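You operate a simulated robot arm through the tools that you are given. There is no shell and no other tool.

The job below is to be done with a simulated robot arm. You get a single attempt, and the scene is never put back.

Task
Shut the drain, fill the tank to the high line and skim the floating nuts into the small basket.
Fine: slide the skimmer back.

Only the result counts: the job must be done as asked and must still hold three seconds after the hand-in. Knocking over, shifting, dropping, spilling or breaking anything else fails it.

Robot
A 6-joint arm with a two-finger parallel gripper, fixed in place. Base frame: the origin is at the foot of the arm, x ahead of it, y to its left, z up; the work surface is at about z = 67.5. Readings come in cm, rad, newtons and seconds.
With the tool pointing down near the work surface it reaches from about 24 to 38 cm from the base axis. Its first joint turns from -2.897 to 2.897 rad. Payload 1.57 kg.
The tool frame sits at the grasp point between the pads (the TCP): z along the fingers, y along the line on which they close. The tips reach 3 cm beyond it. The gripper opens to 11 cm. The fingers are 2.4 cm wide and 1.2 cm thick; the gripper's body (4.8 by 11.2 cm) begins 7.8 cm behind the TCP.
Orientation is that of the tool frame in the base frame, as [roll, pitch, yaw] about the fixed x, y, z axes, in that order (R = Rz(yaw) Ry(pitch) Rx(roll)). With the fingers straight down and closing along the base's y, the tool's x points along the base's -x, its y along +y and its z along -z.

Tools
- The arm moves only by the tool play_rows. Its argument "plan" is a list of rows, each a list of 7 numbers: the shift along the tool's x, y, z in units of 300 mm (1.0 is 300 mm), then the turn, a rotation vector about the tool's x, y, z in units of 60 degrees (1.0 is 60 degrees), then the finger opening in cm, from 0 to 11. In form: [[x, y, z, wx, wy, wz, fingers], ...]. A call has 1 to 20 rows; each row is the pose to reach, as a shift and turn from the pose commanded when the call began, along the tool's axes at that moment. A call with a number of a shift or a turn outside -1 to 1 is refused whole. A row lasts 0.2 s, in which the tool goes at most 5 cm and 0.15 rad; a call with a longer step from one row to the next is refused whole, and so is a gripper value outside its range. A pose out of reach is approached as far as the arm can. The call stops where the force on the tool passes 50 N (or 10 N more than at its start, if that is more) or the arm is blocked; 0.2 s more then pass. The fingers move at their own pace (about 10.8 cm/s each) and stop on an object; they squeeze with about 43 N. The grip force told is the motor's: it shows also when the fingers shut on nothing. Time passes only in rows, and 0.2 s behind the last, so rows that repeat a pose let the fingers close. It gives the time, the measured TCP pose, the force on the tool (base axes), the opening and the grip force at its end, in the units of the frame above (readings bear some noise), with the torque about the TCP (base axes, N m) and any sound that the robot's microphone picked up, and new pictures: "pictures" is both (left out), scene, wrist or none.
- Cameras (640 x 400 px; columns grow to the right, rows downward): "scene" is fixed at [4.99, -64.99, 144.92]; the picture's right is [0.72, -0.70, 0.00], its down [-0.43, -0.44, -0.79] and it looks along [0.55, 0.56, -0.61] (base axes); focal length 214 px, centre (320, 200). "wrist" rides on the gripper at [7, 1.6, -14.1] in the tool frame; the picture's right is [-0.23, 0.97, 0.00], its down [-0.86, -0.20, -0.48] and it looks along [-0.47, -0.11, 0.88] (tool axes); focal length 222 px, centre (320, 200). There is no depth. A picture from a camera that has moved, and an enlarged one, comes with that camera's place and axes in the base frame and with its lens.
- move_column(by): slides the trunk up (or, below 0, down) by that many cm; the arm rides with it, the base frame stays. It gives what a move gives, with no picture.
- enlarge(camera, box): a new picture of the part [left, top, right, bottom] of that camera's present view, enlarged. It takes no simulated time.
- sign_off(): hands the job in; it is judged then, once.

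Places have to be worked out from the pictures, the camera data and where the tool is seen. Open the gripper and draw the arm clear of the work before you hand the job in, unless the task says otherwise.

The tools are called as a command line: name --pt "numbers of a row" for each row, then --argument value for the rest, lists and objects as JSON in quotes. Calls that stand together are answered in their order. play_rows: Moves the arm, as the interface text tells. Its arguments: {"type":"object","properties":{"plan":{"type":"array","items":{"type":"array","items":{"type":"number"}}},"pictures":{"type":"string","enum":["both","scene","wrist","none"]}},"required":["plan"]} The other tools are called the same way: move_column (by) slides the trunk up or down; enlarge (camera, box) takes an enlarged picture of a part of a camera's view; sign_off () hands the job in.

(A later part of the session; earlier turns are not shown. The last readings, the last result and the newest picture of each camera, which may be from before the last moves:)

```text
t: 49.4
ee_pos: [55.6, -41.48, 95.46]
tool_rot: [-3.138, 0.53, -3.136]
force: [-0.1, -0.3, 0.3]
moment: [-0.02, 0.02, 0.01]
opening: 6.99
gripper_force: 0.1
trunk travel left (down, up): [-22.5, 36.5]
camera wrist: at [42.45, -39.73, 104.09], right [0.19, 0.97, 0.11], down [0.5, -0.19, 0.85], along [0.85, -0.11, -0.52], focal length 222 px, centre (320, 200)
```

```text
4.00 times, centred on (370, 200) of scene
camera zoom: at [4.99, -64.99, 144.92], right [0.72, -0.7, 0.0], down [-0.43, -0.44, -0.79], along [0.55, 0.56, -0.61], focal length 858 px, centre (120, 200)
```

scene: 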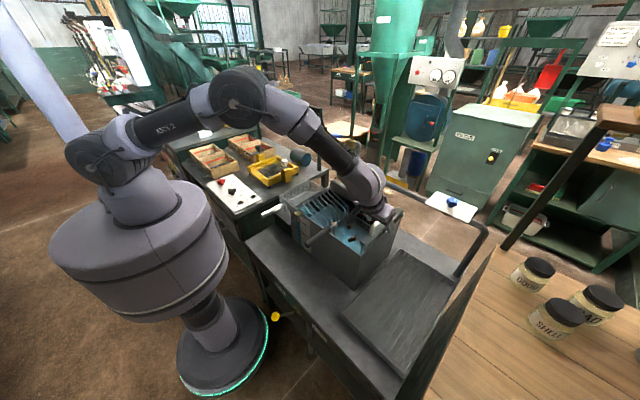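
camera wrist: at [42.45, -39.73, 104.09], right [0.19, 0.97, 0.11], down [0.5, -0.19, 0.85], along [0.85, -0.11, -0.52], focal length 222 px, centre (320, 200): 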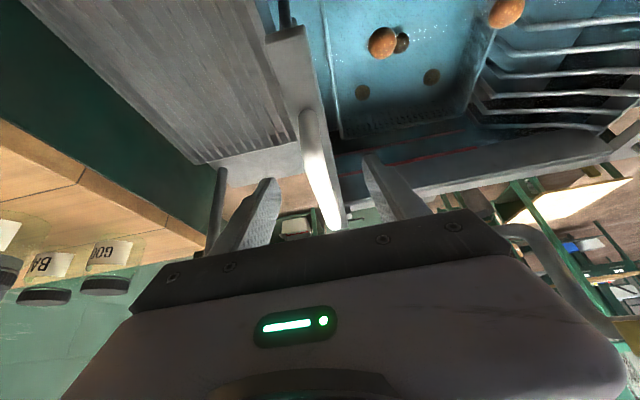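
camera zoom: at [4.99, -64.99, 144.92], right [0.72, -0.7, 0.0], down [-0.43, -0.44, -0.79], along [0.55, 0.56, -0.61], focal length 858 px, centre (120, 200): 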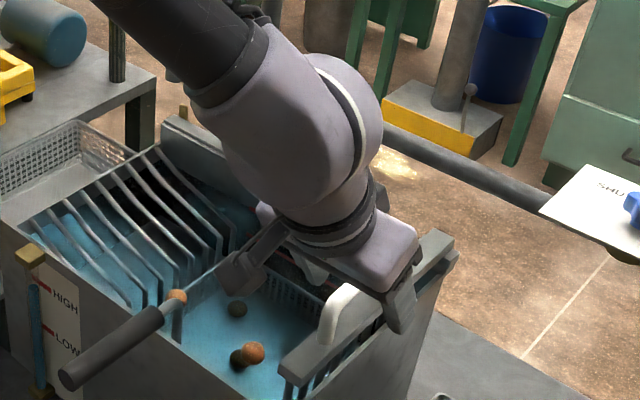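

The handle lies centred between the fingers, and I can see two orange nuts floating and three dark ones on the basket floor. Closing on the handle now.

play_rows --pt "0 0 0 0 0 0 3" --pt "0 0 0 0 0 0 0" --pt "0 0 0 0 0 0 0" --pt "0 0 0 0 0 0 0" --pt "0 0 0 0 0 0 0"

enlarge --camera "wrist" --box '[200, 60, 460, 240]'

```text
t: 50.6
ee_pos: [55.66, -41.16, 95.45]
tool_rot: [-3.136, 0.529, -3.135]
force: [-1.3, 19.6, -7.4]
moment: [0.08, -0.82, -0.64]
opening: 1.39
gripper_force: 30.2
trunk travel left (down, up): [-22.5, 36.5]
camera wrist: at [42.46, -39.52, 104.11], right [0.19, 0.97, 0.11], down [0.5, -0.19, 0.84], along [0.84, -0.11, -0.52], focal length 222 px, centre (320, 200)
```

scene: 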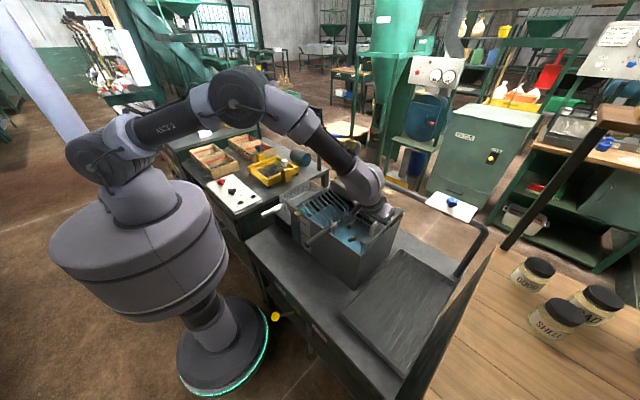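
wrist: 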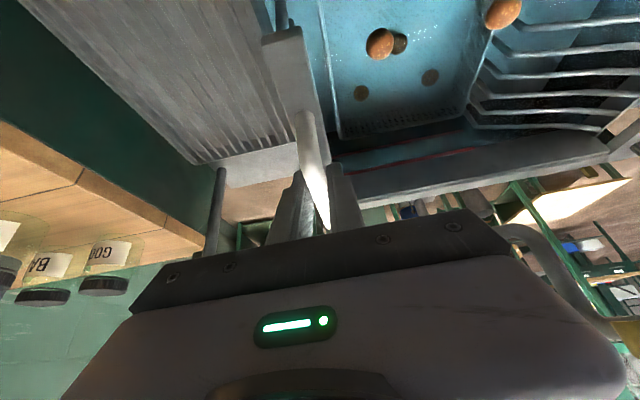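

```text
2.22 times, centred on (330, 150) of wrist
camera zoom: at [42.46, -39.52, 104.11], right [0.19, 0.97, 0.11], down [0.5, -0.19, 0.84], along [0.84, -0.11, -0.52], focal length 494 px, centre (298, 311)
```

zoom: 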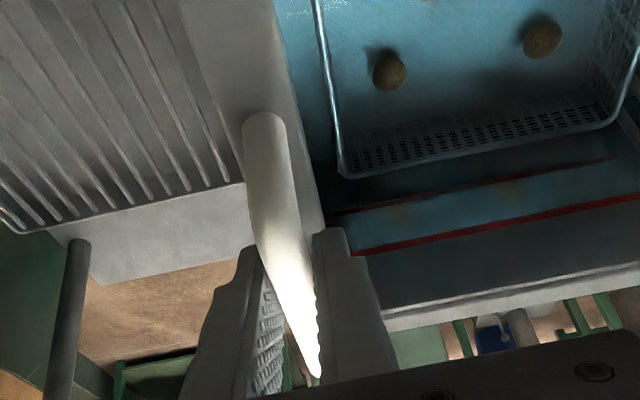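

Gripped at 1.4 cm with the skimmer resting against its end stop. I'll slide it slowly in +y, 0.6 cm per row, and watch the nuts.

play_rows --pt "0 0.02 0 0 0 0 0" --pt "0 0.04 0 0 0 0 0" --pt "0 0.06 0 0 0 0 0" --pt "0 0.08 0 0 0 0 0" --pt "0 0.1 0 0 0 0 0" --pt "0 0.12 0 0 0 0 0" --pt "0 0.14 0 0 0 0 0" --pt "0 0.16 0 0 0 0 0" --pt "0 0.18 0 0 0 0 0" --pt "0 0.2 0 0 0 0 0" --pt "0 0.22 0 0 0 0 0" --pt "0 0.24 0 0 0 0 0"

enlarge --camera "wrist" --box '[240, 0, 500, 180]'

enlarge --camera "scene" --box '[290, 170, 410, 260]'

```text
t: 53.2
ee_pos: [55.64, -34.19, 95.38]
tool_rot: [-3.136, 0.529, -3.135]
force: [-4.8, -1.4, -10.5]
moment: [-0.07, 0.11, -0.52]
opening: 1.39
gripper_force: 30.5
trunk travel left (down, up): [-22.5, 36.5]
camera wrist: at [42.46, -32.56, 104.12], right [0.19, 0.97, 0.11], down [0.5, -0.19, 0.84], along [0.85, -0.11, -0.52], focal length 222 px, centre (320, 200)
```

scene: 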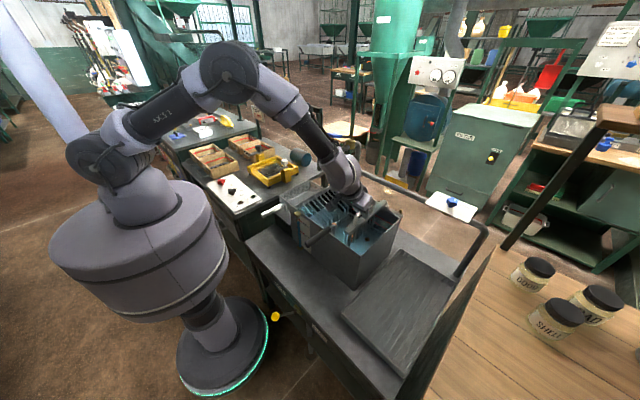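
wrist: 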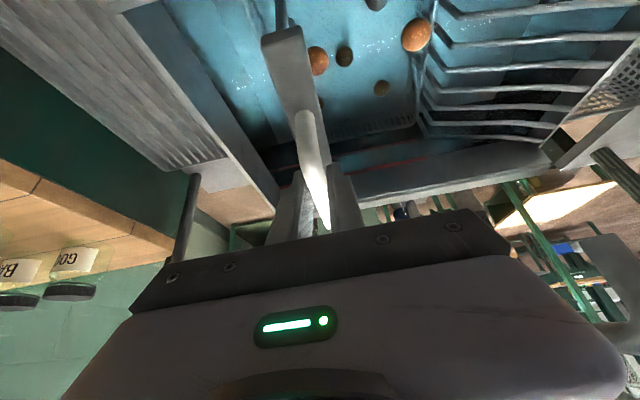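

```text
2.22 times, centred on (370, 90) of wrist
camera zoom: at [42.46, -32.56, 104.12], right [0.19, 0.97, 0.11], down [0.5, -0.19, 0.84], along [0.85, -0.11, -0.52], focal length 494 px, centre (209, 444)
```

zoom: 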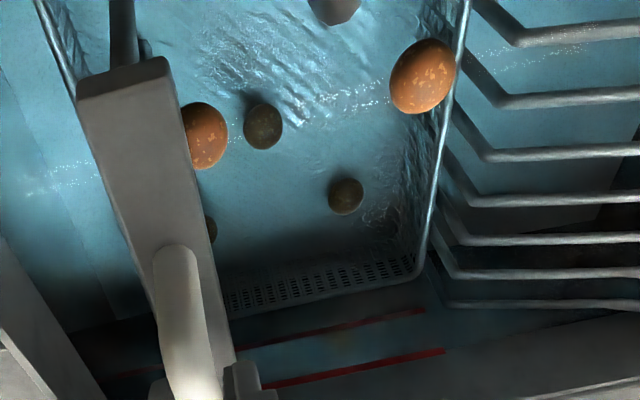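

```text
4.44 times, centred on (350, 215) of scene
camera zoom: at [4.99, -64.99, 144.92], right [0.72, -0.7, 0.0], down [-0.43, -0.44, -0.79], along [0.55, 0.56, -0.61], focal length 953 px, centre (187, 133)
```

zoom: 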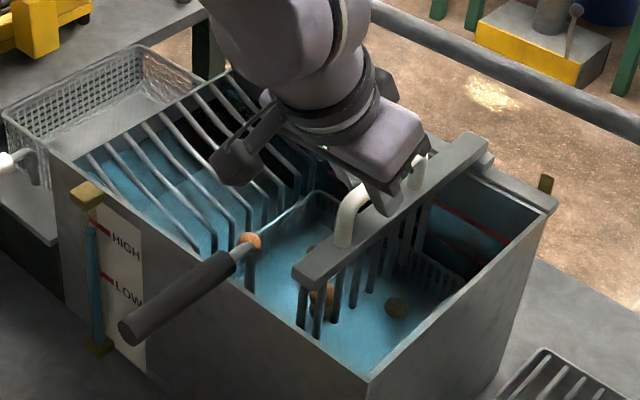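

The skimmer slides freely and is herding one floating nut. Before continuing I need to see whether the bar's near end clears the inner basket's hooked handle, so I'll zoom in on that area.

enlarge --camera "scene" --box '[320, 210, 365, 240]'

enlarge --camera "wrist" --box '[240, 0, 420, 60]'

enlarge --camera "scene" --box '[280, 190, 350, 240]'

```text
13.33 times, centred on (342, 225) of scene
camera zoom: at [4.99, -64.99, 144.92], right [0.72, -0.7, 0.0], down [-0.43, -0.44, -0.79], along [0.55, 0.56, -0.61], focal length 2860 px, centre (20, -133)
```

zoom: 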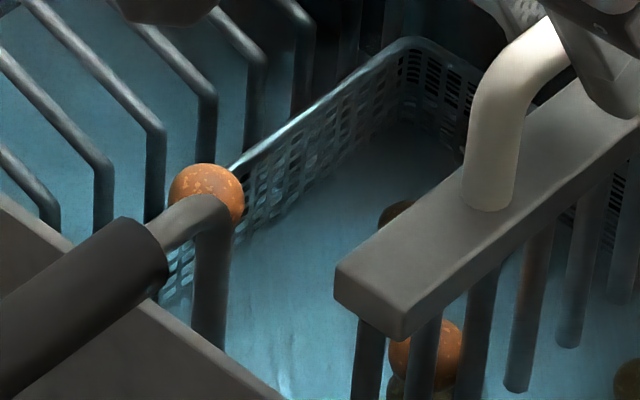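

```text
3.56 times, centred on (330, 30) of wrist
camera zoom: at [42.46, -32.56, 104.12], right [0.19, 0.97, 0.11], down [0.5, -0.19, 0.84], along [0.85, -0.11, -0.52], focal length 790 px, centre (284, 804)
```

zoom: 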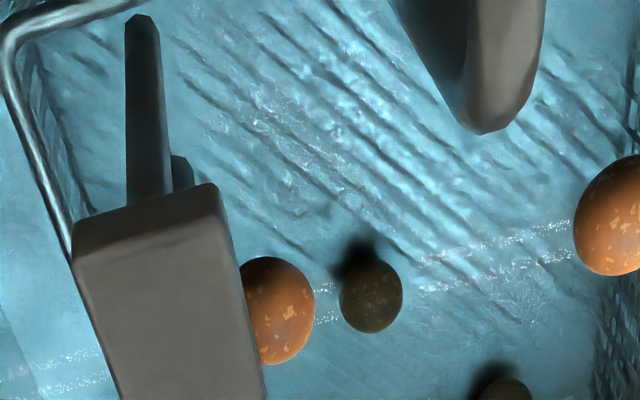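

```text
8.00 times, centred on (315, 215) of scene
camera zoom: at [4.99, -64.99, 144.92], right [0.72, -0.7, 0.0], down [-0.43, -0.44, -0.79], along [0.55, 0.56, -0.61], focal length 1716 px, centre (360, 80)
```

zoom: 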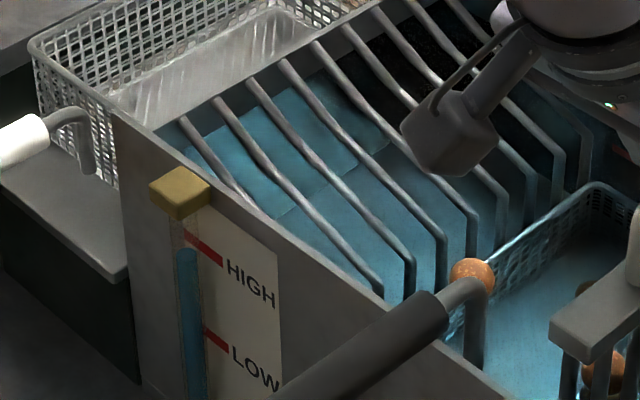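

By my estimate the bar's near end passes very close to the basket handle's elbow (both near x≈47.5, z≈90). I'll advance just 2.4 cm so the two are nearly side by side, then inspect the gap.

play_rows --pt "0 0.015 0 0 0 0 0" --pt "0 0.03 0 0 0 0 0" --pt "0 0.045 0 0 0 0 0" --pt "0 0.06 0 0 0 0 0" --pt "0 0.075 0 0 0 0 0" --pt "0 0.08 0 0 0 0 0" --pictures "none"

enlarge --camera "scene" --box '[320, 210, 365, 240]'

enlarge --camera "wrist" --box '[240, 0, 420, 60]'

```text
t: 54.6
ee_pos: [55.51, -31.86, 95.36]
tool_rot: [-3.136, 0.529, -3.136]
force: [-4.9, -0.1, -2.9]
moment: [-0.01, 0.66, -0.44]
opening: 1.39
gripper_force: 29.8
trunk travel left (down, up): [-22.5, 36.5]
```

```text
13.33 times, centred on (342, 225) of scene
camera zoom: at [4.99, -64.99, 144.92], right [0.72, -0.7, 0.0], down [-0.43, -0.44, -0.79], along [0.55, 0.56, -0.61], focal length 2860 px, centre (20, -133)
```

zoom: 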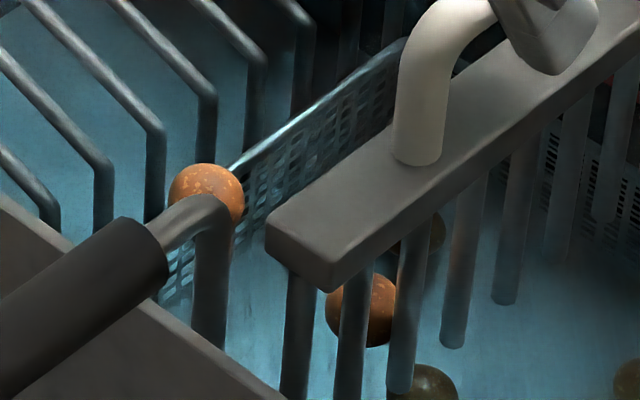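

```text
3.56 times, centred on (330, 30) of wrist
camera zoom: at [42.45, -30.13, 104.12], right [0.19, 0.97, 0.11], down [0.5, -0.19, 0.85], along [0.85, -0.11, -0.52], focal length 790 px, centre (284, 804)
```

zoom: 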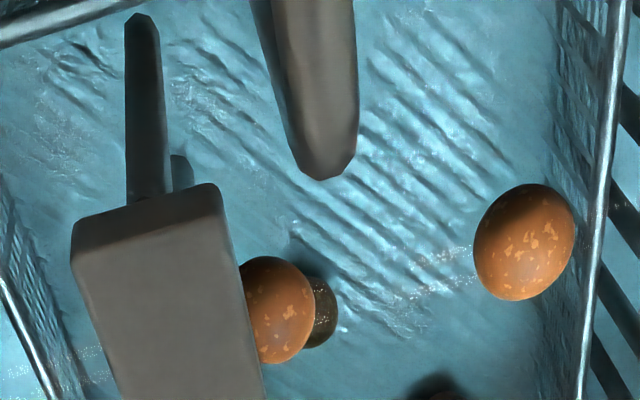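

The gap is marginal by my calculation, so I'll look at maximum zoom from both cameras before moving any further.

enlarge --camera "scene" --box '[326, 215, 356, 235]'

enlarge --camera "wrist" --box '[250, 0, 360, 70]'

enlarge --camera "wrist" --box '[200, 0, 500, 200]'

```text
16.00 times, centred on (341, 225) of scene
camera zoom: at [4.99, -64.99, 144.92], right [0.72, -0.7, 0.0], down [-0.43, -0.44, -0.79], along [0.55, 0.56, -0.61], focal length 3432 px, centre (-16, -200)
```

zoom: 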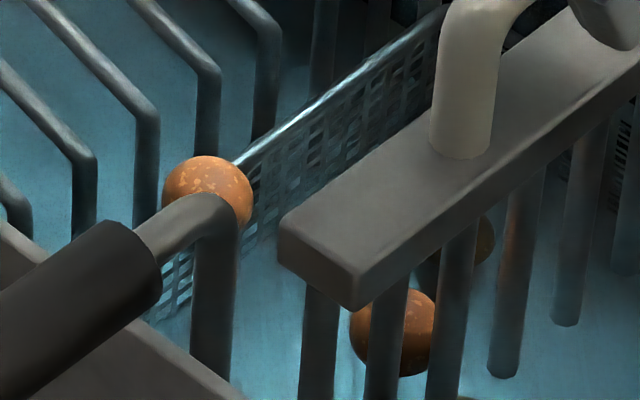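

```text
5.71 times, centred on (305, 35) of wrist
camera zoom: at [42.45, -30.13, 104.12], right [0.19, 0.97, 0.11], down [0.5, -0.19, 0.85], along [0.85, -0.11, -0.52], focal length 1269 px, centre (406, 1143)
```

zoom: 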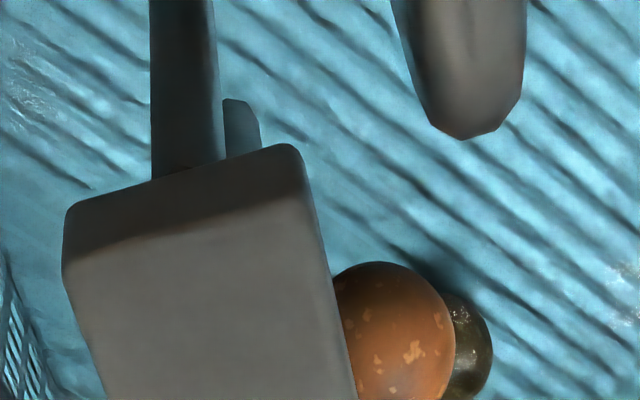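

```text
2.00 times, centred on (350, 100) of wrist
camera zoom: at [42.45, -30.13, 104.12], right [0.19, 0.97, 0.11], down [0.5, -0.19, 0.85], along [0.85, -0.11, -0.52], focal length 444 px, centre (260, 400)
```

zoom: 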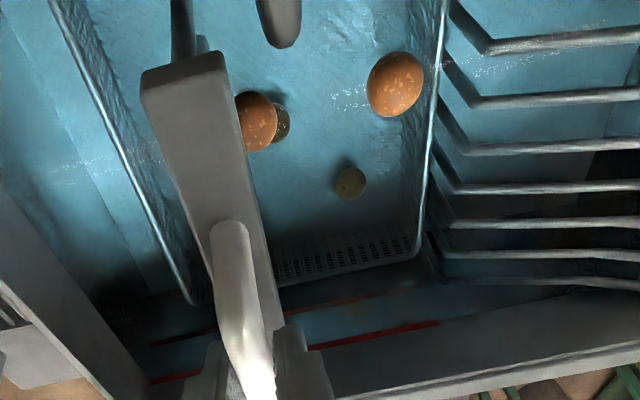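

The bar end and the hook look within a couple of millimetres of each other, so I'll creep: 0.9 cm further, which should still be just short of the hook, then check force and picture.

play_rows --pt "0 0.01 0 0 0 0 0" --pt "0 0.02 0 0 0 0 0" --pt "0 0.03 0 0 0 0 0" --pictures "none"

enlarge --camera "scene" --box '[326, 215, 356, 235]'

enlarge --camera "wrist" --box '[250, 0, 360, 70]'

```text
t: 55.4
ee_pos: [55.53, -30.88, 95.4]
tool_rot: [-3.136, 0.529, -3.137]
force: [-3.1, -1.5, 2.0]
moment: [-0.05, 0.06, -0.52]
opening: 1.38
gripper_force: 30.3
trunk travel left (down, up): [-22.5, 36.5]
```

```text
16.00 times, centred on (341, 225) of scene
camera zoom: at [4.99, -64.99, 144.92], right [0.72, -0.7, 0.0], down [-0.43, -0.44, -0.79], along [0.55, 0.56, -0.61], focal length 3432 px, centre (-16, -200)
```

zoom: 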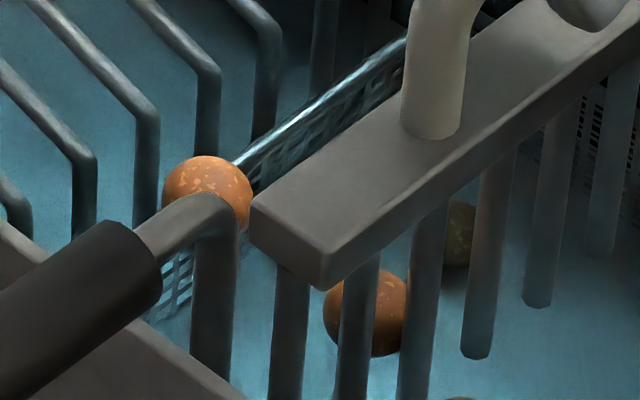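

```text
5.71 times, centred on (305, 35) of wrist
camera zoom: at [42.45, -29.25, 104.12], right [0.19, 0.97, 0.11], down [0.5, -0.19, 0.85], along [0.85, -0.11, -0.52], focal length 1269 px, centre (406, 1143)
```

zoom: 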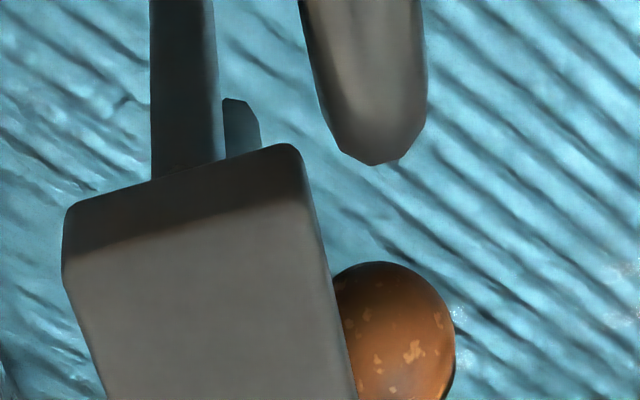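

Still no contact (force change under 2 N, hook unmoved). I'll creep another 0.4 cm and compare the hook's pixel position.

play_rows --pt "0 0.007 0 0 0 0 0" --pt "0 0.014 0 0 0 0 0" --pictures "none"

enlarge --camera "scene" --box '[326, 215, 356, 235]'

enlarge --camera "wrist" --box '[250, 0, 360, 70]'

```text
t: 56.0
ee_pos: [55.63, -30.66, 95.38]
tool_rot: [-3.138, 0.527, -3.135]
force: [-4.8, -3.3, -1.8]
moment: [-0.02, -0.19, -0.46]
opening: 1.4
gripper_force: 30.4
trunk travel left (down, up): [-22.5, 36.5]
```

```text
16.00 times, centred on (341, 225) of scene
camera zoom: at [4.99, -64.99, 144.92], right [0.72, -0.7, 0.0], down [-0.43, -0.44, -0.79], along [0.55, 0.56, -0.61], focal length 3432 px, centre (-16, -200)
```

zoom: 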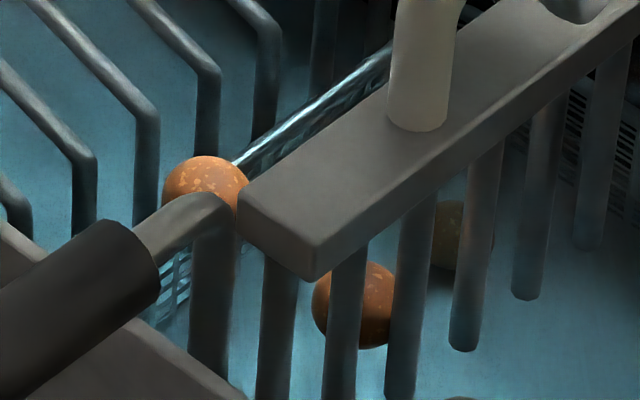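

```text
5.71 times, centred on (305, 35) of wrist
camera zoom: at [42.46, -28.88, 104.12], right [0.19, 0.98, 0.11], down [0.5, -0.19, 0.85], along [0.85, -0.11, -0.52], focal length 1269 px, centre (406, 1143)
```

zoom: 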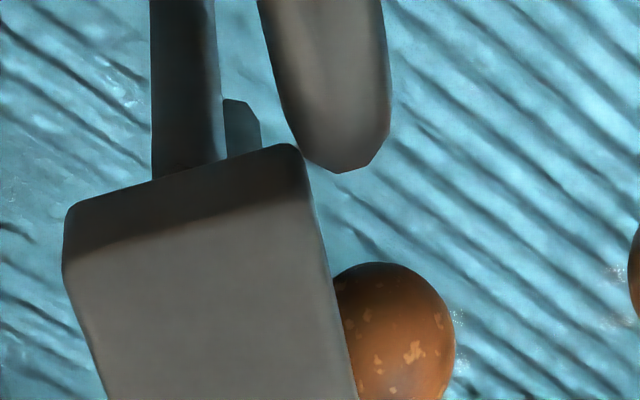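

Force on the tool rose slightly to -3.3 N and the bar corner visually meets the hook. I'll creep just 0.15 cm more to find out whether it truly touches (the hook would visibly move) or slides past.

play_rows --pt "0 0.005 0 0 0 0 0" --pt "0 0.005 0 0 0 0 0" --pictures "none"

enlarge --camera "scene" --box '[326, 215, 356, 235]'

enlarge --camera "scene" --box '[310, 215, 340, 250]'

enlarge --camera "wrist" --box '[250, 0, 360, 70]'

```text
t: 56.6
ee_pos: [55.58, -30.33, 95.42]
tool_rot: [-3.137, 0.529, -3.137]
force: [-5.1, -2.1, -0.5]
moment: [-0.03, 0.29, -0.45]
opening: 1.38
gripper_force: 30.1
trunk travel left (down, up): [-22.5, 36.5]
```

```text
16.00 times, centred on (341, 225) of scene
camera zoom: at [4.99, -64.99, 144.92], right [0.72, -0.7, 0.0], down [-0.43, -0.44, -0.79], along [0.55, 0.56, -0.61], focal length 3432 px, centre (-16, -200)
```

zoom: 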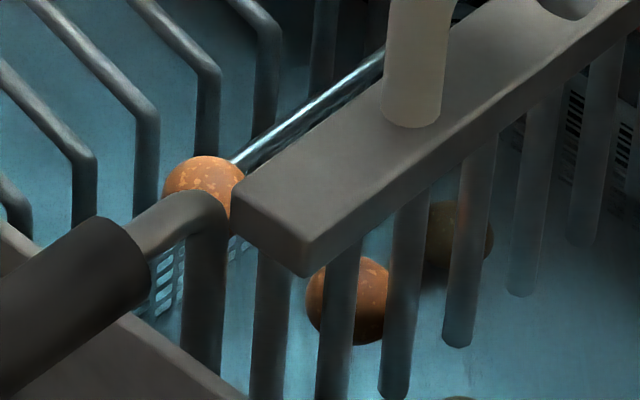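

```text
11.43 times, centred on (325, 232) of scene
camera zoom: at [4.99, -64.99, 144.92], right [0.72, -0.7, 0.0], down [-0.43, -0.44, -0.79], along [0.55, 0.56, -0.61], focal length 2451 px, centre (263, -171)
```

zoom: 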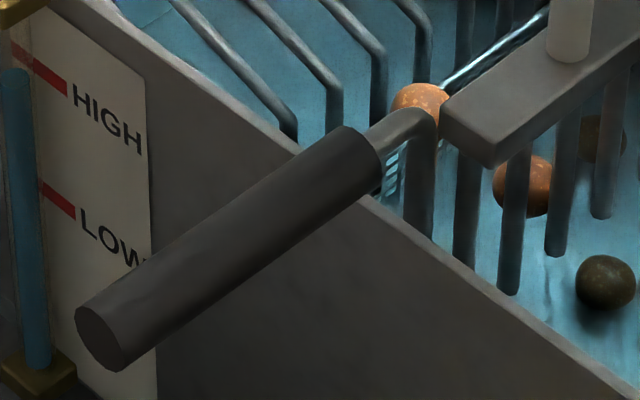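

```text
5.71 times, centred on (305, 35) of wrist
camera zoom: at [42.46, -28.69, 104.12], right [0.19, 0.97, 0.11], down [0.5, -0.19, 0.85], along [0.85, -0.11, -0.52], focal length 1269 px, centre (406, 1143)
```

zoom: 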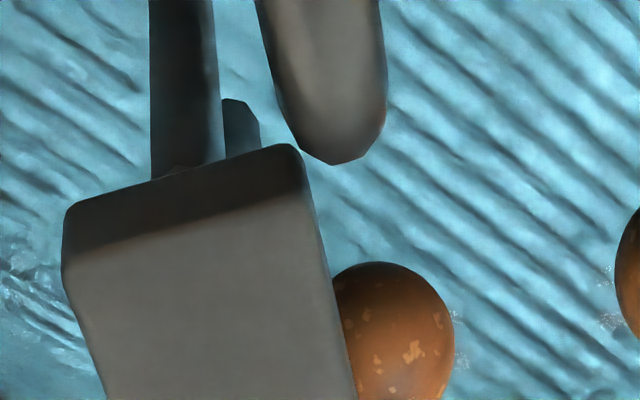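

The hook visibly shifted by about 2 mm: the skimmer's near end really touches the inner basket's handle. I'll stop, and look at how the basket and hook sit relative to the front wall before deciding.

enlarge --camera "wrist" --box '[150, 0, 500, 10]'

enlarge --camera "scene" --box '[300, 195, 400, 260]'

```text
1.83 times, centred on (325, 5) of wrist
camera zoom: at [42.46, -28.69, 104.12], right [0.19, 0.97, 0.11], down [0.5, -0.19, 0.85], along [0.85, -0.11, -0.52], focal length 406 px, centre (311, 557)
```

zoom: 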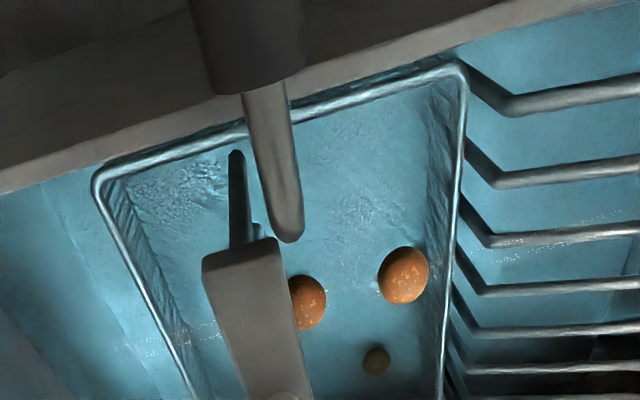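

```text
6.15 times, centred on (350, 228) of scene
camera zoom: at [4.99, -64.99, 144.92], right [0.72, -0.7, 0.0], down [-0.43, -0.44, -0.79], along [0.55, 0.56, -0.61], focal length 1320 px, centre (135, 31)
```

zoom: 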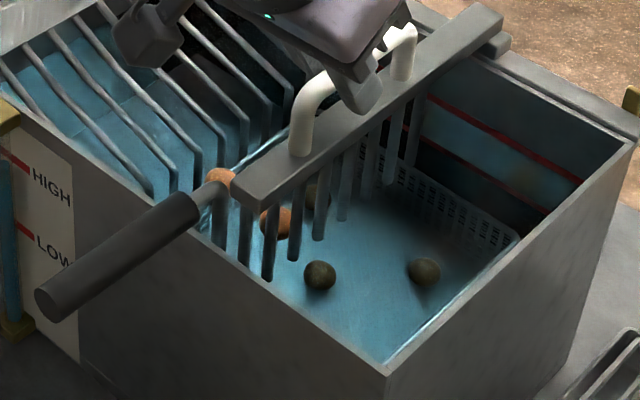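

There is about 0.9 cm of free space between the basket's stem and the front wall, so a tiny pull of that handle toward me would clear the skimmer's path, and I can put it back after. First I'll back the skimmer off 1.5 cm, release it and rise.

play_rows --pt "0 -0.015 0 0 0 0 0" --pt "0 -0.03 0 0 0 0 0" --pt "0 -0.05 0 0 0 0 0" --pt "0 -0.05 0 0 0 0 3" --pt "0 -0.05 0 0 0 0 6" --pt "0 -0.05 0 0 0 0 6" --pt "-0.042 -0.05 -0.072 0 0 0 6" --pt "-0.105 -0.05 -0.18 0 0 0 6" --pt "-0.168 -0.05 -0.288 0 0 0 6"

enlarge --camera "scene" --box '[326, 215, 356, 235]'

enlarge --camera "wrist" --box '[150, 0, 500, 10]'

```text
t: 58.6
ee_pos: [55.6, -31.58, 105.44]
tool_rot: [-3.136, 0.528, -3.137]
force: [-0.1, -0.4, 0.4]
moment: [0.02, 0.02, 0.01]
opening: 6.01
gripper_force: 0.1
trunk travel left (down, up): [-22.5, 36.5]
camera wrist: at [42.46, -29.93, 114.18], right [0.19, 0.97, 0.11], down [0.5, -0.19, 0.85], along [0.85, -0.11, -0.52], focal length 222 px, centre (320, 200)
```

scene: 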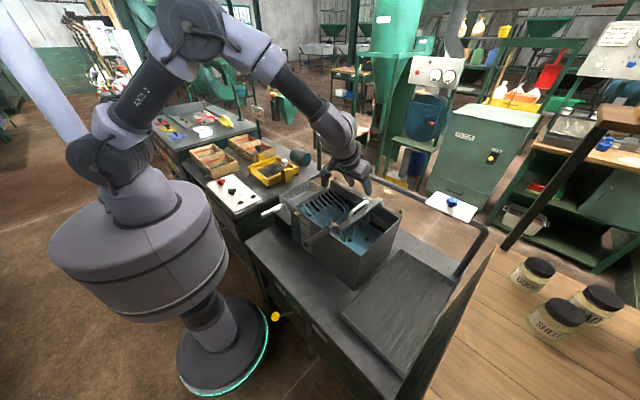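
wrist: 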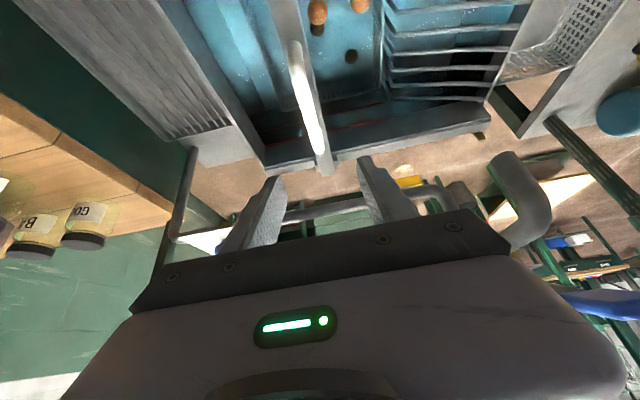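

```text
16.00 times, centred on (341, 225) of scene
camera zoom: at [4.99, -64.99, 144.92], right [0.72, -0.7, 0.0], down [-0.43, -0.44, -0.79], along [0.55, 0.56, -0.61], focal length 3432 px, centre (-16, -200)
```

zoom: 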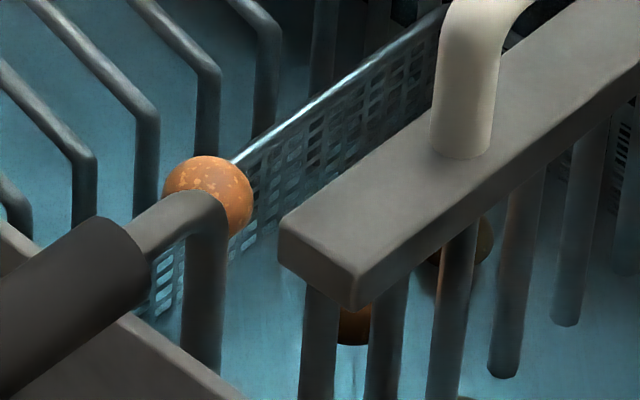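

```text
1.83 times, centred on (325, 5) of wrist
camera zoom: at [42.46, -29.93, 114.18], right [0.19, 0.97, 0.11], down [0.5, -0.19, 0.85], along [0.85, -0.11, -0.52], focal length 406 px, centre (311, 557)
```

zoom: 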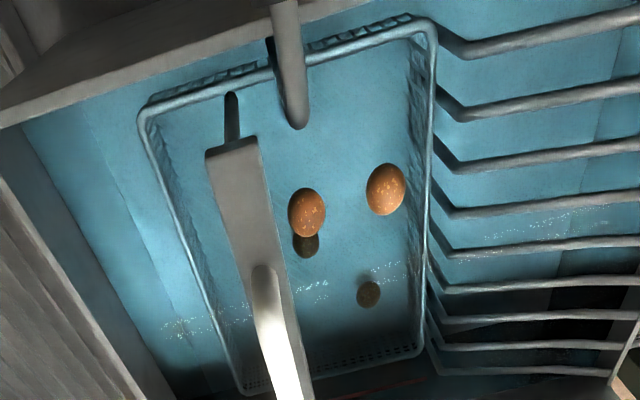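

The skimmer is released, nut 1 floats just ahead of its teeth, and the basket stays where it was nudged. I'll move to above the dark basket handle at about (39.5, -29, 101).

play_rows --pt "0.106 0.017 -0.031 0 0 0 6" --pt "0.212 0.035 -0.062 0 0 0 6" --pt "0.318 0.052 -0.094 0 0 0 6" --pt "0.424 0.07 -0.125 0 0 0 6" --pt "0.53 0.087 -0.156 0 0 0 6"

enlarge --camera "wrist" --box '[200, 60, 460, 240]'

enlarge --camera "scene" --box '[290, 190, 360, 250]'

```text
t: 59.8
ee_pos: [39.61, -29.41, 101.38]
tool_rot: [-3.137, 0.53, -3.137]
force: [0.4, 0.1, 0.6]
moment: [0.0, -0.01, -0.02]
opening: 6.0
gripper_force: 0.0
trunk travel left (down, up): [-22.5, 36.5]
camera wrist: at [26.43, -27.7, 110.1], right [0.19, 0.97, 0.11], down [0.5, -0.19, 0.85], along [0.85, -0.11, -0.52], focal length 222 px, centre (320, 200)
```

scene: 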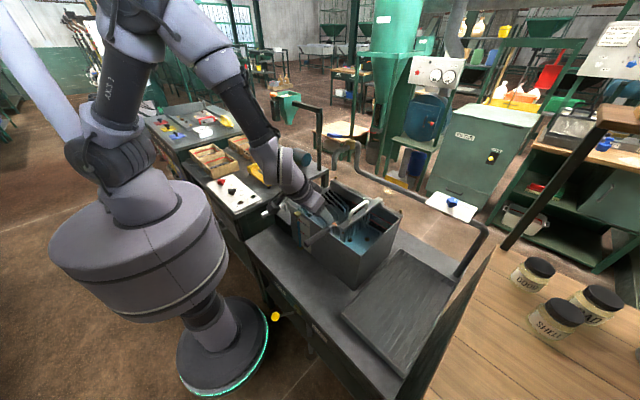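
wrist: 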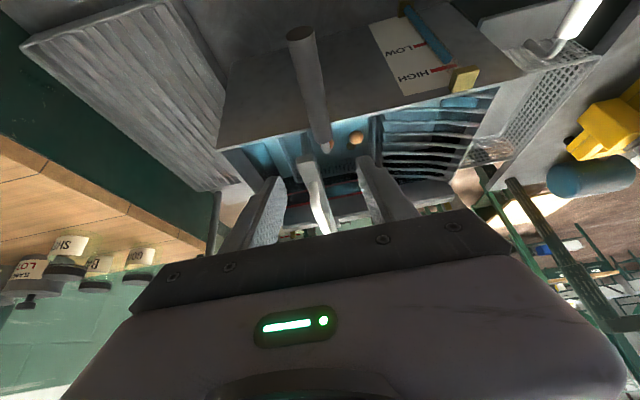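

```text
2.22 times, centred on (330, 150) of wrist
camera zoom: at [26.43, -27.7, 110.1], right [0.19, 0.97, 0.11], down [0.5, -0.19, 0.85], along [0.85, -0.11, -0.52], focal length 494 px, centre (298, 311)
```

zoom: 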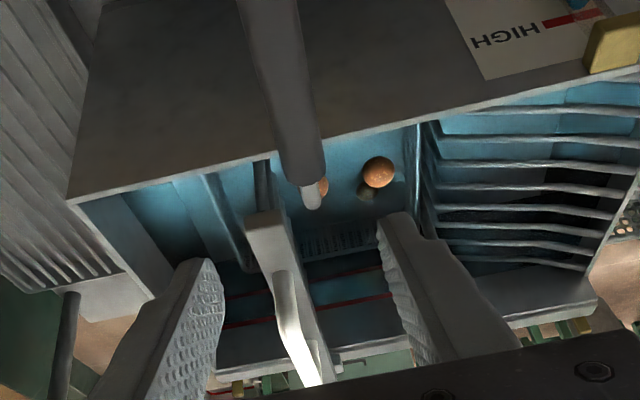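

```text
6.67 times, centred on (325, 220) of scene
camera zoom: at [4.99, -64.99, 144.92], right [0.72, -0.7, 0.0], down [-0.43, -0.44, -0.79], along [0.55, 0.56, -0.61], focal length 1430 px, centre (287, 67)
```

zoom: 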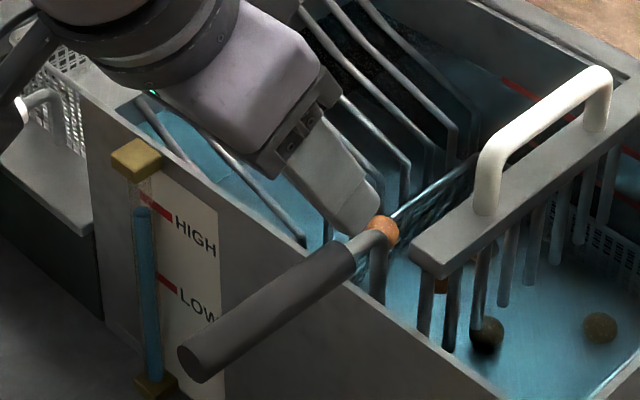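

The dark handle runs along x at y ≈ -28.7, z ≈ 90. I'll align sideways and descend so the open fingers straddle it, without closing yet.

play_rows --pt "0.05 0.023 0.085 0 0 0 6" --pt "0.1 0.023 0.17 0 0 0 6" --pt "0.145 0.023 0.248 0 0 0 6" --pt "0.178 0.023 0.305 0 0 0 6"

enlarge --camera "wrist" --box '[200, 60, 460, 240]'

enlarge --camera "scene" --box '[290, 190, 360, 250]'

```text
t: 60.8
ee_pos: [39.34, -28.64, 90.84]
tool_rot: [-3.137, 0.53, -3.137]
force: [-0.8, -0.8, 0.4]
moment: [0.01, -0.01, 0.01]
opening: 6.04
gripper_force: 0.0
trunk travel left (down, up): [-22.5, 36.5]
camera wrist: at [26.17, -26.96, 99.55], right [0.19, 0.97, 0.11], down [0.5, -0.19, 0.85], along [0.85, -0.11, -0.52], focal length 222 px, centre (320, 200)
```

scene: 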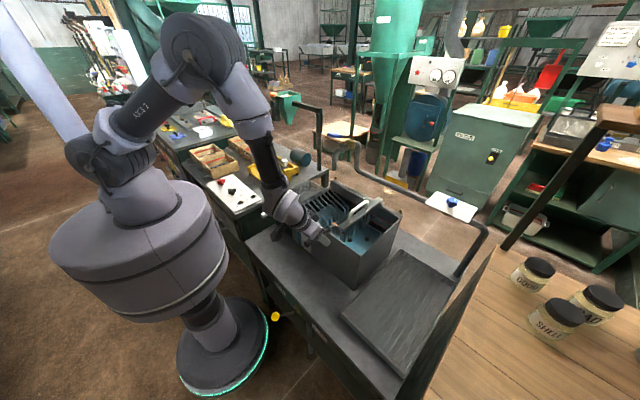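
wrist: 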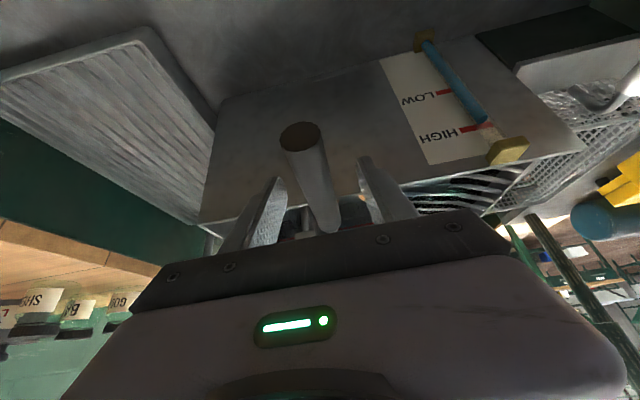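

```text
2.22 times, centred on (330, 150) of wrist
camera zoom: at [26.17, -26.96, 99.55], right [0.19, 0.97, 0.11], down [0.5, -0.19, 0.85], along [0.85, -0.11, -0.52], focal length 494 px, centre (298, 311)
```

zoom: 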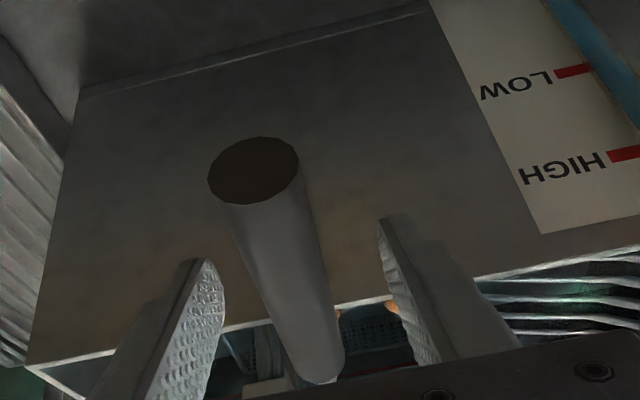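

```text
6.67 times, centred on (325, 220) of scene
camera zoom: at [4.99, -64.99, 144.92], right [0.72, -0.7, 0.0], down [-0.43, -0.44, -0.79], along [0.55, 0.56, -0.61], focal length 1430 px, centre (287, 67)
```

zoom: 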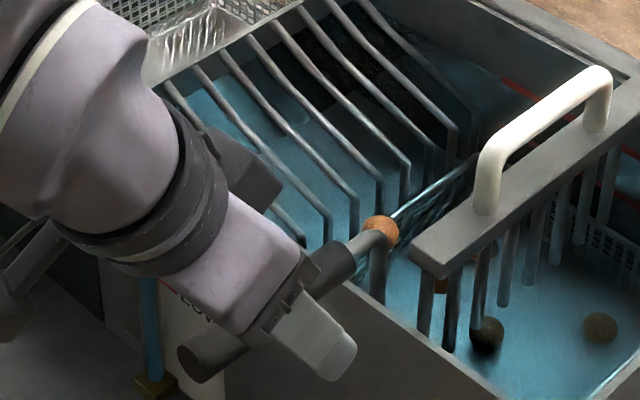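

The handle sits nearly centred (about 0.15 cm toward -y). I'll trim sideways by that much and close on it gently in place.

play_rows --pt "0 -0.006 0 0 0 0 6" --pt "0 -0.006 0 0 0 0 3.2" --pt "0 -0.006 0 0 0 0 2.6" --pt "0 -0.006 0 0 0 0 2.2" --pt "0 -0.006 0 0 0 0 1.8" --pt "0 -0.006 0 0 0 0 1.6" --pictures "none"

enlarge --camera "wrist" --box '[200, 60, 460, 240]'

enlarge --camera "scene" --box '[326, 215, 356, 235]'

```text
t: 62.2
ee_pos: [39.3, -28.73, 90.91]
tool_rot: [-3.136, 0.528, -3.137]
force: [-0.5, -2.0, 0.0]
moment: [-0.01, -0.1, -0.31]
opening: 2.19
gripper_force: 34.6
trunk travel left (down, up): [-22.5, 36.5]
```

```text
2.22 times, centred on (330, 150) of wrist
camera zoom: at [26.21, -27.08, 99.57], right [0.19, 0.97, 0.11], down [0.5, -0.19, 0.85], along [0.85, -0.11, -0.52], focal length 494 px, centre (298, 311)
```

zoom: 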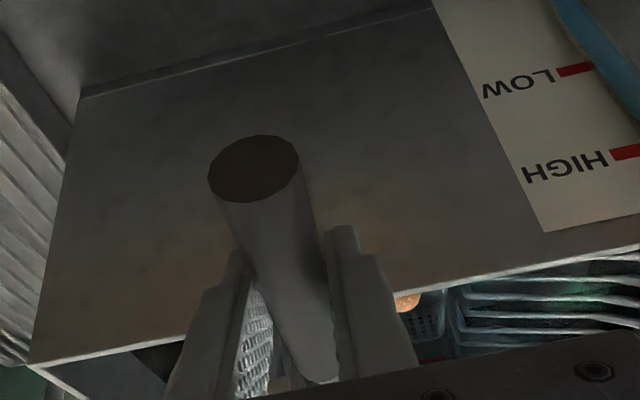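

```text
16.00 times, centred on (341, 225) of scene
camera zoom: at [4.99, -64.99, 144.92], right [0.72, -0.7, 0.0], down [-0.43, -0.44, -0.79], along [0.55, 0.56, -0.61], focal length 3432 px, centre (-16, -200)
```

zoom: 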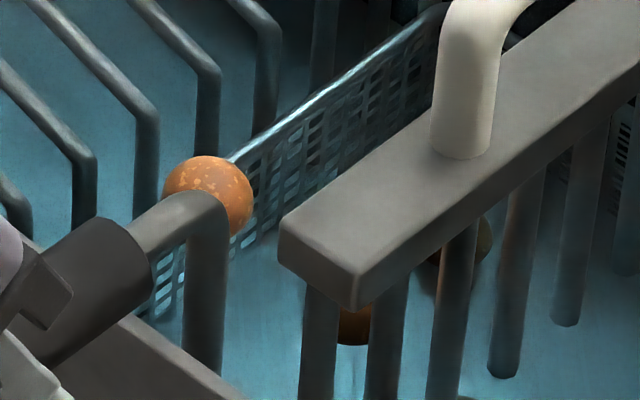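

The basket handle is held (2.2 cm) with hardly any disturbance. I'll slide it 0.55 cm toward me and 0.2 cm back in -y.

play_rows --pt "0.004 -0.002 -0.0025 0 0 0 1.6" --pt "0.008 -0.0035 -0.005 0 0 0 1.6" --pt "0.012 -0.005 -0.007 0 0 0 1.6" --pt "0.0158 -0.0067 -0.0093 0 0 0 1.6" --pt "0.0158 -0.0067 -0.0093 0 0 0 1.6" --pictures "none"

enlarge --camera "scene" --box '[326, 215, 356, 235]'

enlarge --camera "scene" --box '[300, 195, 400, 260]'

```text
t: 63.4
ee_pos: [38.93, -29.04, 90.85]
tool_rot: [-3.136, 0.528, -3.137]
force: [0.9, 0.2, -0.4]
moment: [-0.01, -0.14, 0.03]
opening: 2.11
gripper_force: 34.5
trunk travel left (down, up): [-22.5, 36.5]
```

```text
16.00 times, centred on (341, 225) of scene
camera zoom: at [4.99, -64.99, 144.92], right [0.72, -0.7, 0.0], down [-0.43, -0.44, -0.79], along [0.55, 0.56, -0.61], focal length 3432 px, centre (-16, -200)
```

zoom: 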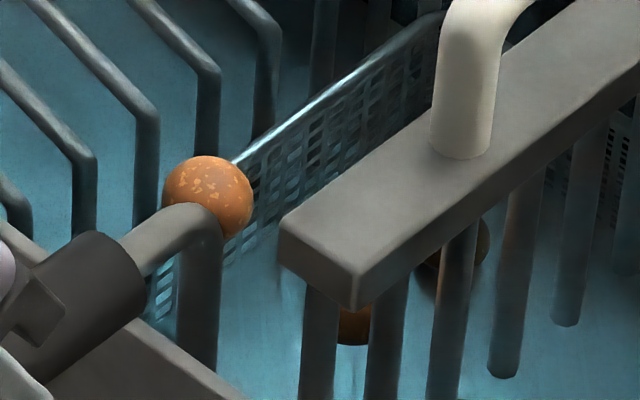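

```text
6.15 times, centred on (350, 228) of scene
camera zoom: at [4.99, -64.99, 144.92], right [0.72, -0.7, 0.0], down [-0.43, -0.44, -0.79], along [0.55, 0.56, -0.61], focal length 1320 px, centre (135, 31)
```

zoom: 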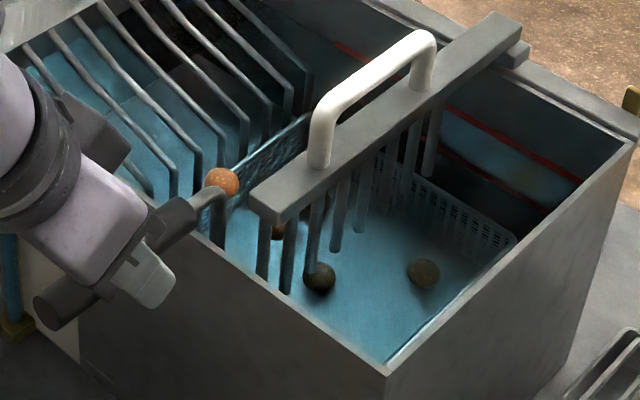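

The hook is now about 0.48 cm nearer the front wall than originally, with y restored. I'll add another 0.25 cm so the skimmer's end tooth also clears, then release.

play_rows --pt "0.0036 0 -0.002 0 0 0 1.6" --pt "0.0072 0 -0.0042 0 0 0 1.6" --pt "0.0072 0 -0.0042 0 0 0 1.6" --pictures "none"

enlarge --camera "scene" --box '[326, 215, 356, 235]'

```text
t: 64.2
ee_pos: [38.69, -29.02, 90.91]
tool_rot: [-3.136, 0.531, -3.137]
force: [3.1, 0.4, 2.8]
moment: [-0.01, -0.4, 0.08]
opening: 2.16
gripper_force: 34.3
trunk travel left (down, up): [-22.5, 36.5]
```

```text
16.00 times, centred on (341, 225) of scene
camera zoom: at [4.99, -64.99, 144.92], right [0.72, -0.7, 0.0], down [-0.43, -0.44, -0.79], along [0.55, 0.56, -0.61], focal length 3432 px, centre (-16, -200)
```

zoom: 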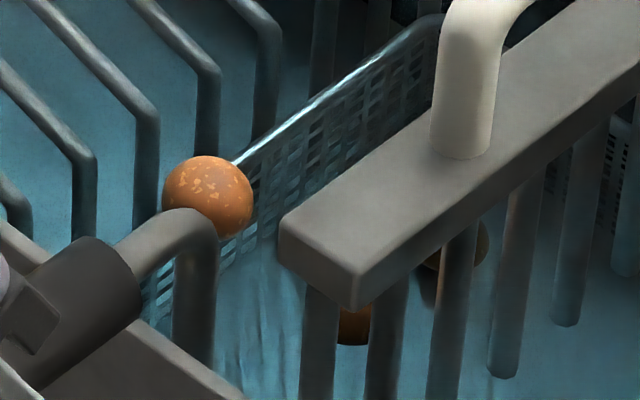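

The hook has moved about 0.67 cm in total and the path now looks clear. I'll open the fingers, rise straight up, and go back over the skimmer handle.

play_rows --pt "0 0 0 0 0 0 3.5" --pt "0 0 0 0 0 0 6" --pt "0 0 0 0 0 0 6" --pt "-0.034 0 -0.058 0 0 0 6" --pt "-0.1 0 -0.17 0 0 0 6" --pt "-0.17 0 -0.29 0 0 0 6" --pt "-0.24 0 -0.41 0 0 0 6" --pt "-0.345 -0.02 -0.345 0 0 0 6" --pt "-0.455 -0.045 -0.28 0 0 0 6" --pt "-0.56 -0.07 -0.22 0 0 0 6" --pt "-0.66 -0.097 -0.16 0 0 0 6"

enlarge --camera "wrist" --box '[150, 0, 500, 10]'

enlarge --camera "scene" --box '[326, 215, 356, 235]'

enlarge --camera "wrist" --box '[200, 60, 460, 240]'

```text
t: 66.6
ee_pos: [53.73, -31.95, 105.02]
tool_rot: [-3.138, 0.527, -3.136]
force: [0.1, -0.5, 0.3]
moment: [0.04, 0.0, 0.01]
opening: 5.99
gripper_force: 0.0
trunk travel left (down, up): [-22.5, 36.5]
camera wrist: at [40.6, -30.28, 113.65], right [0.19, 0.97, 0.11], down [0.5, -0.2, 0.84], along [0.84, -0.11, -0.52], focal length 222 px, centre (320, 200)
```

scene: 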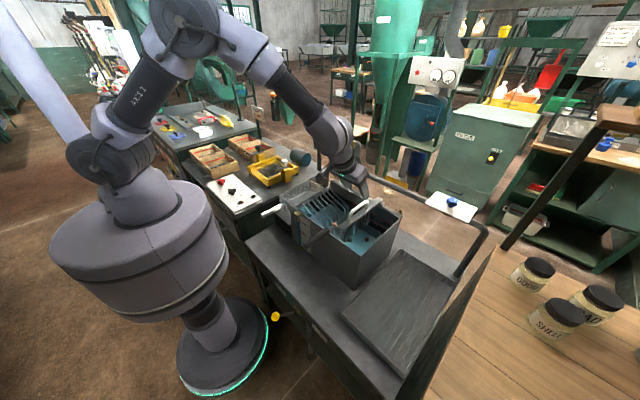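
wrist: 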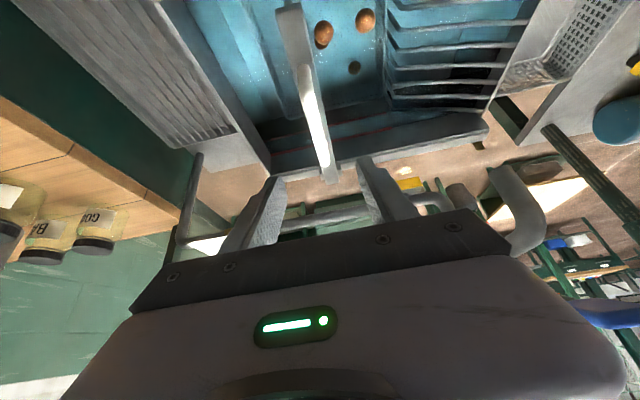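

```text
1.83 times, centred on (325, 5) of wrist
camera zoom: at [40.6, -30.28, 113.65], right [0.19, 0.97, 0.11], down [0.5, -0.2, 0.84], along [0.84, -0.11, -0.52], focal length 406 px, centre (311, 557)
```

zoom: 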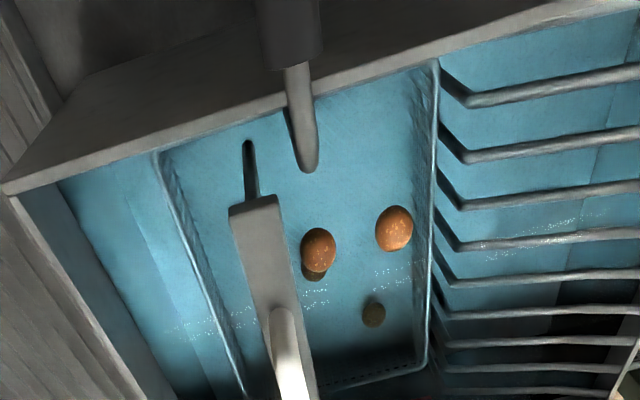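

```text
16.00 times, centred on (341, 225) of scene
camera zoom: at [4.99, -64.99, 144.92], right [0.72, -0.7, 0.0], down [-0.43, -0.44, -0.79], along [0.55, 0.56, -0.61], focal length 3432 px, centre (-16, -200)
```

zoom: 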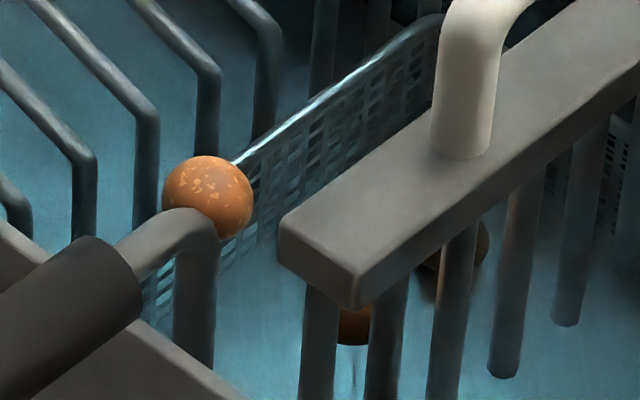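

```text
2.22 times, centred on (330, 150) of wrist
camera zoom: at [40.6, -30.28, 113.65], right [0.19, 0.97, 0.11], down [0.5, -0.2, 0.84], along [0.84, -0.11, -0.52], focal length 494 px, centre (298, 311)
```

zoom: 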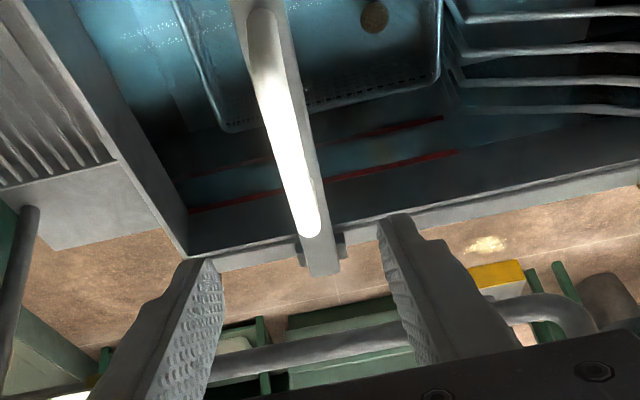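

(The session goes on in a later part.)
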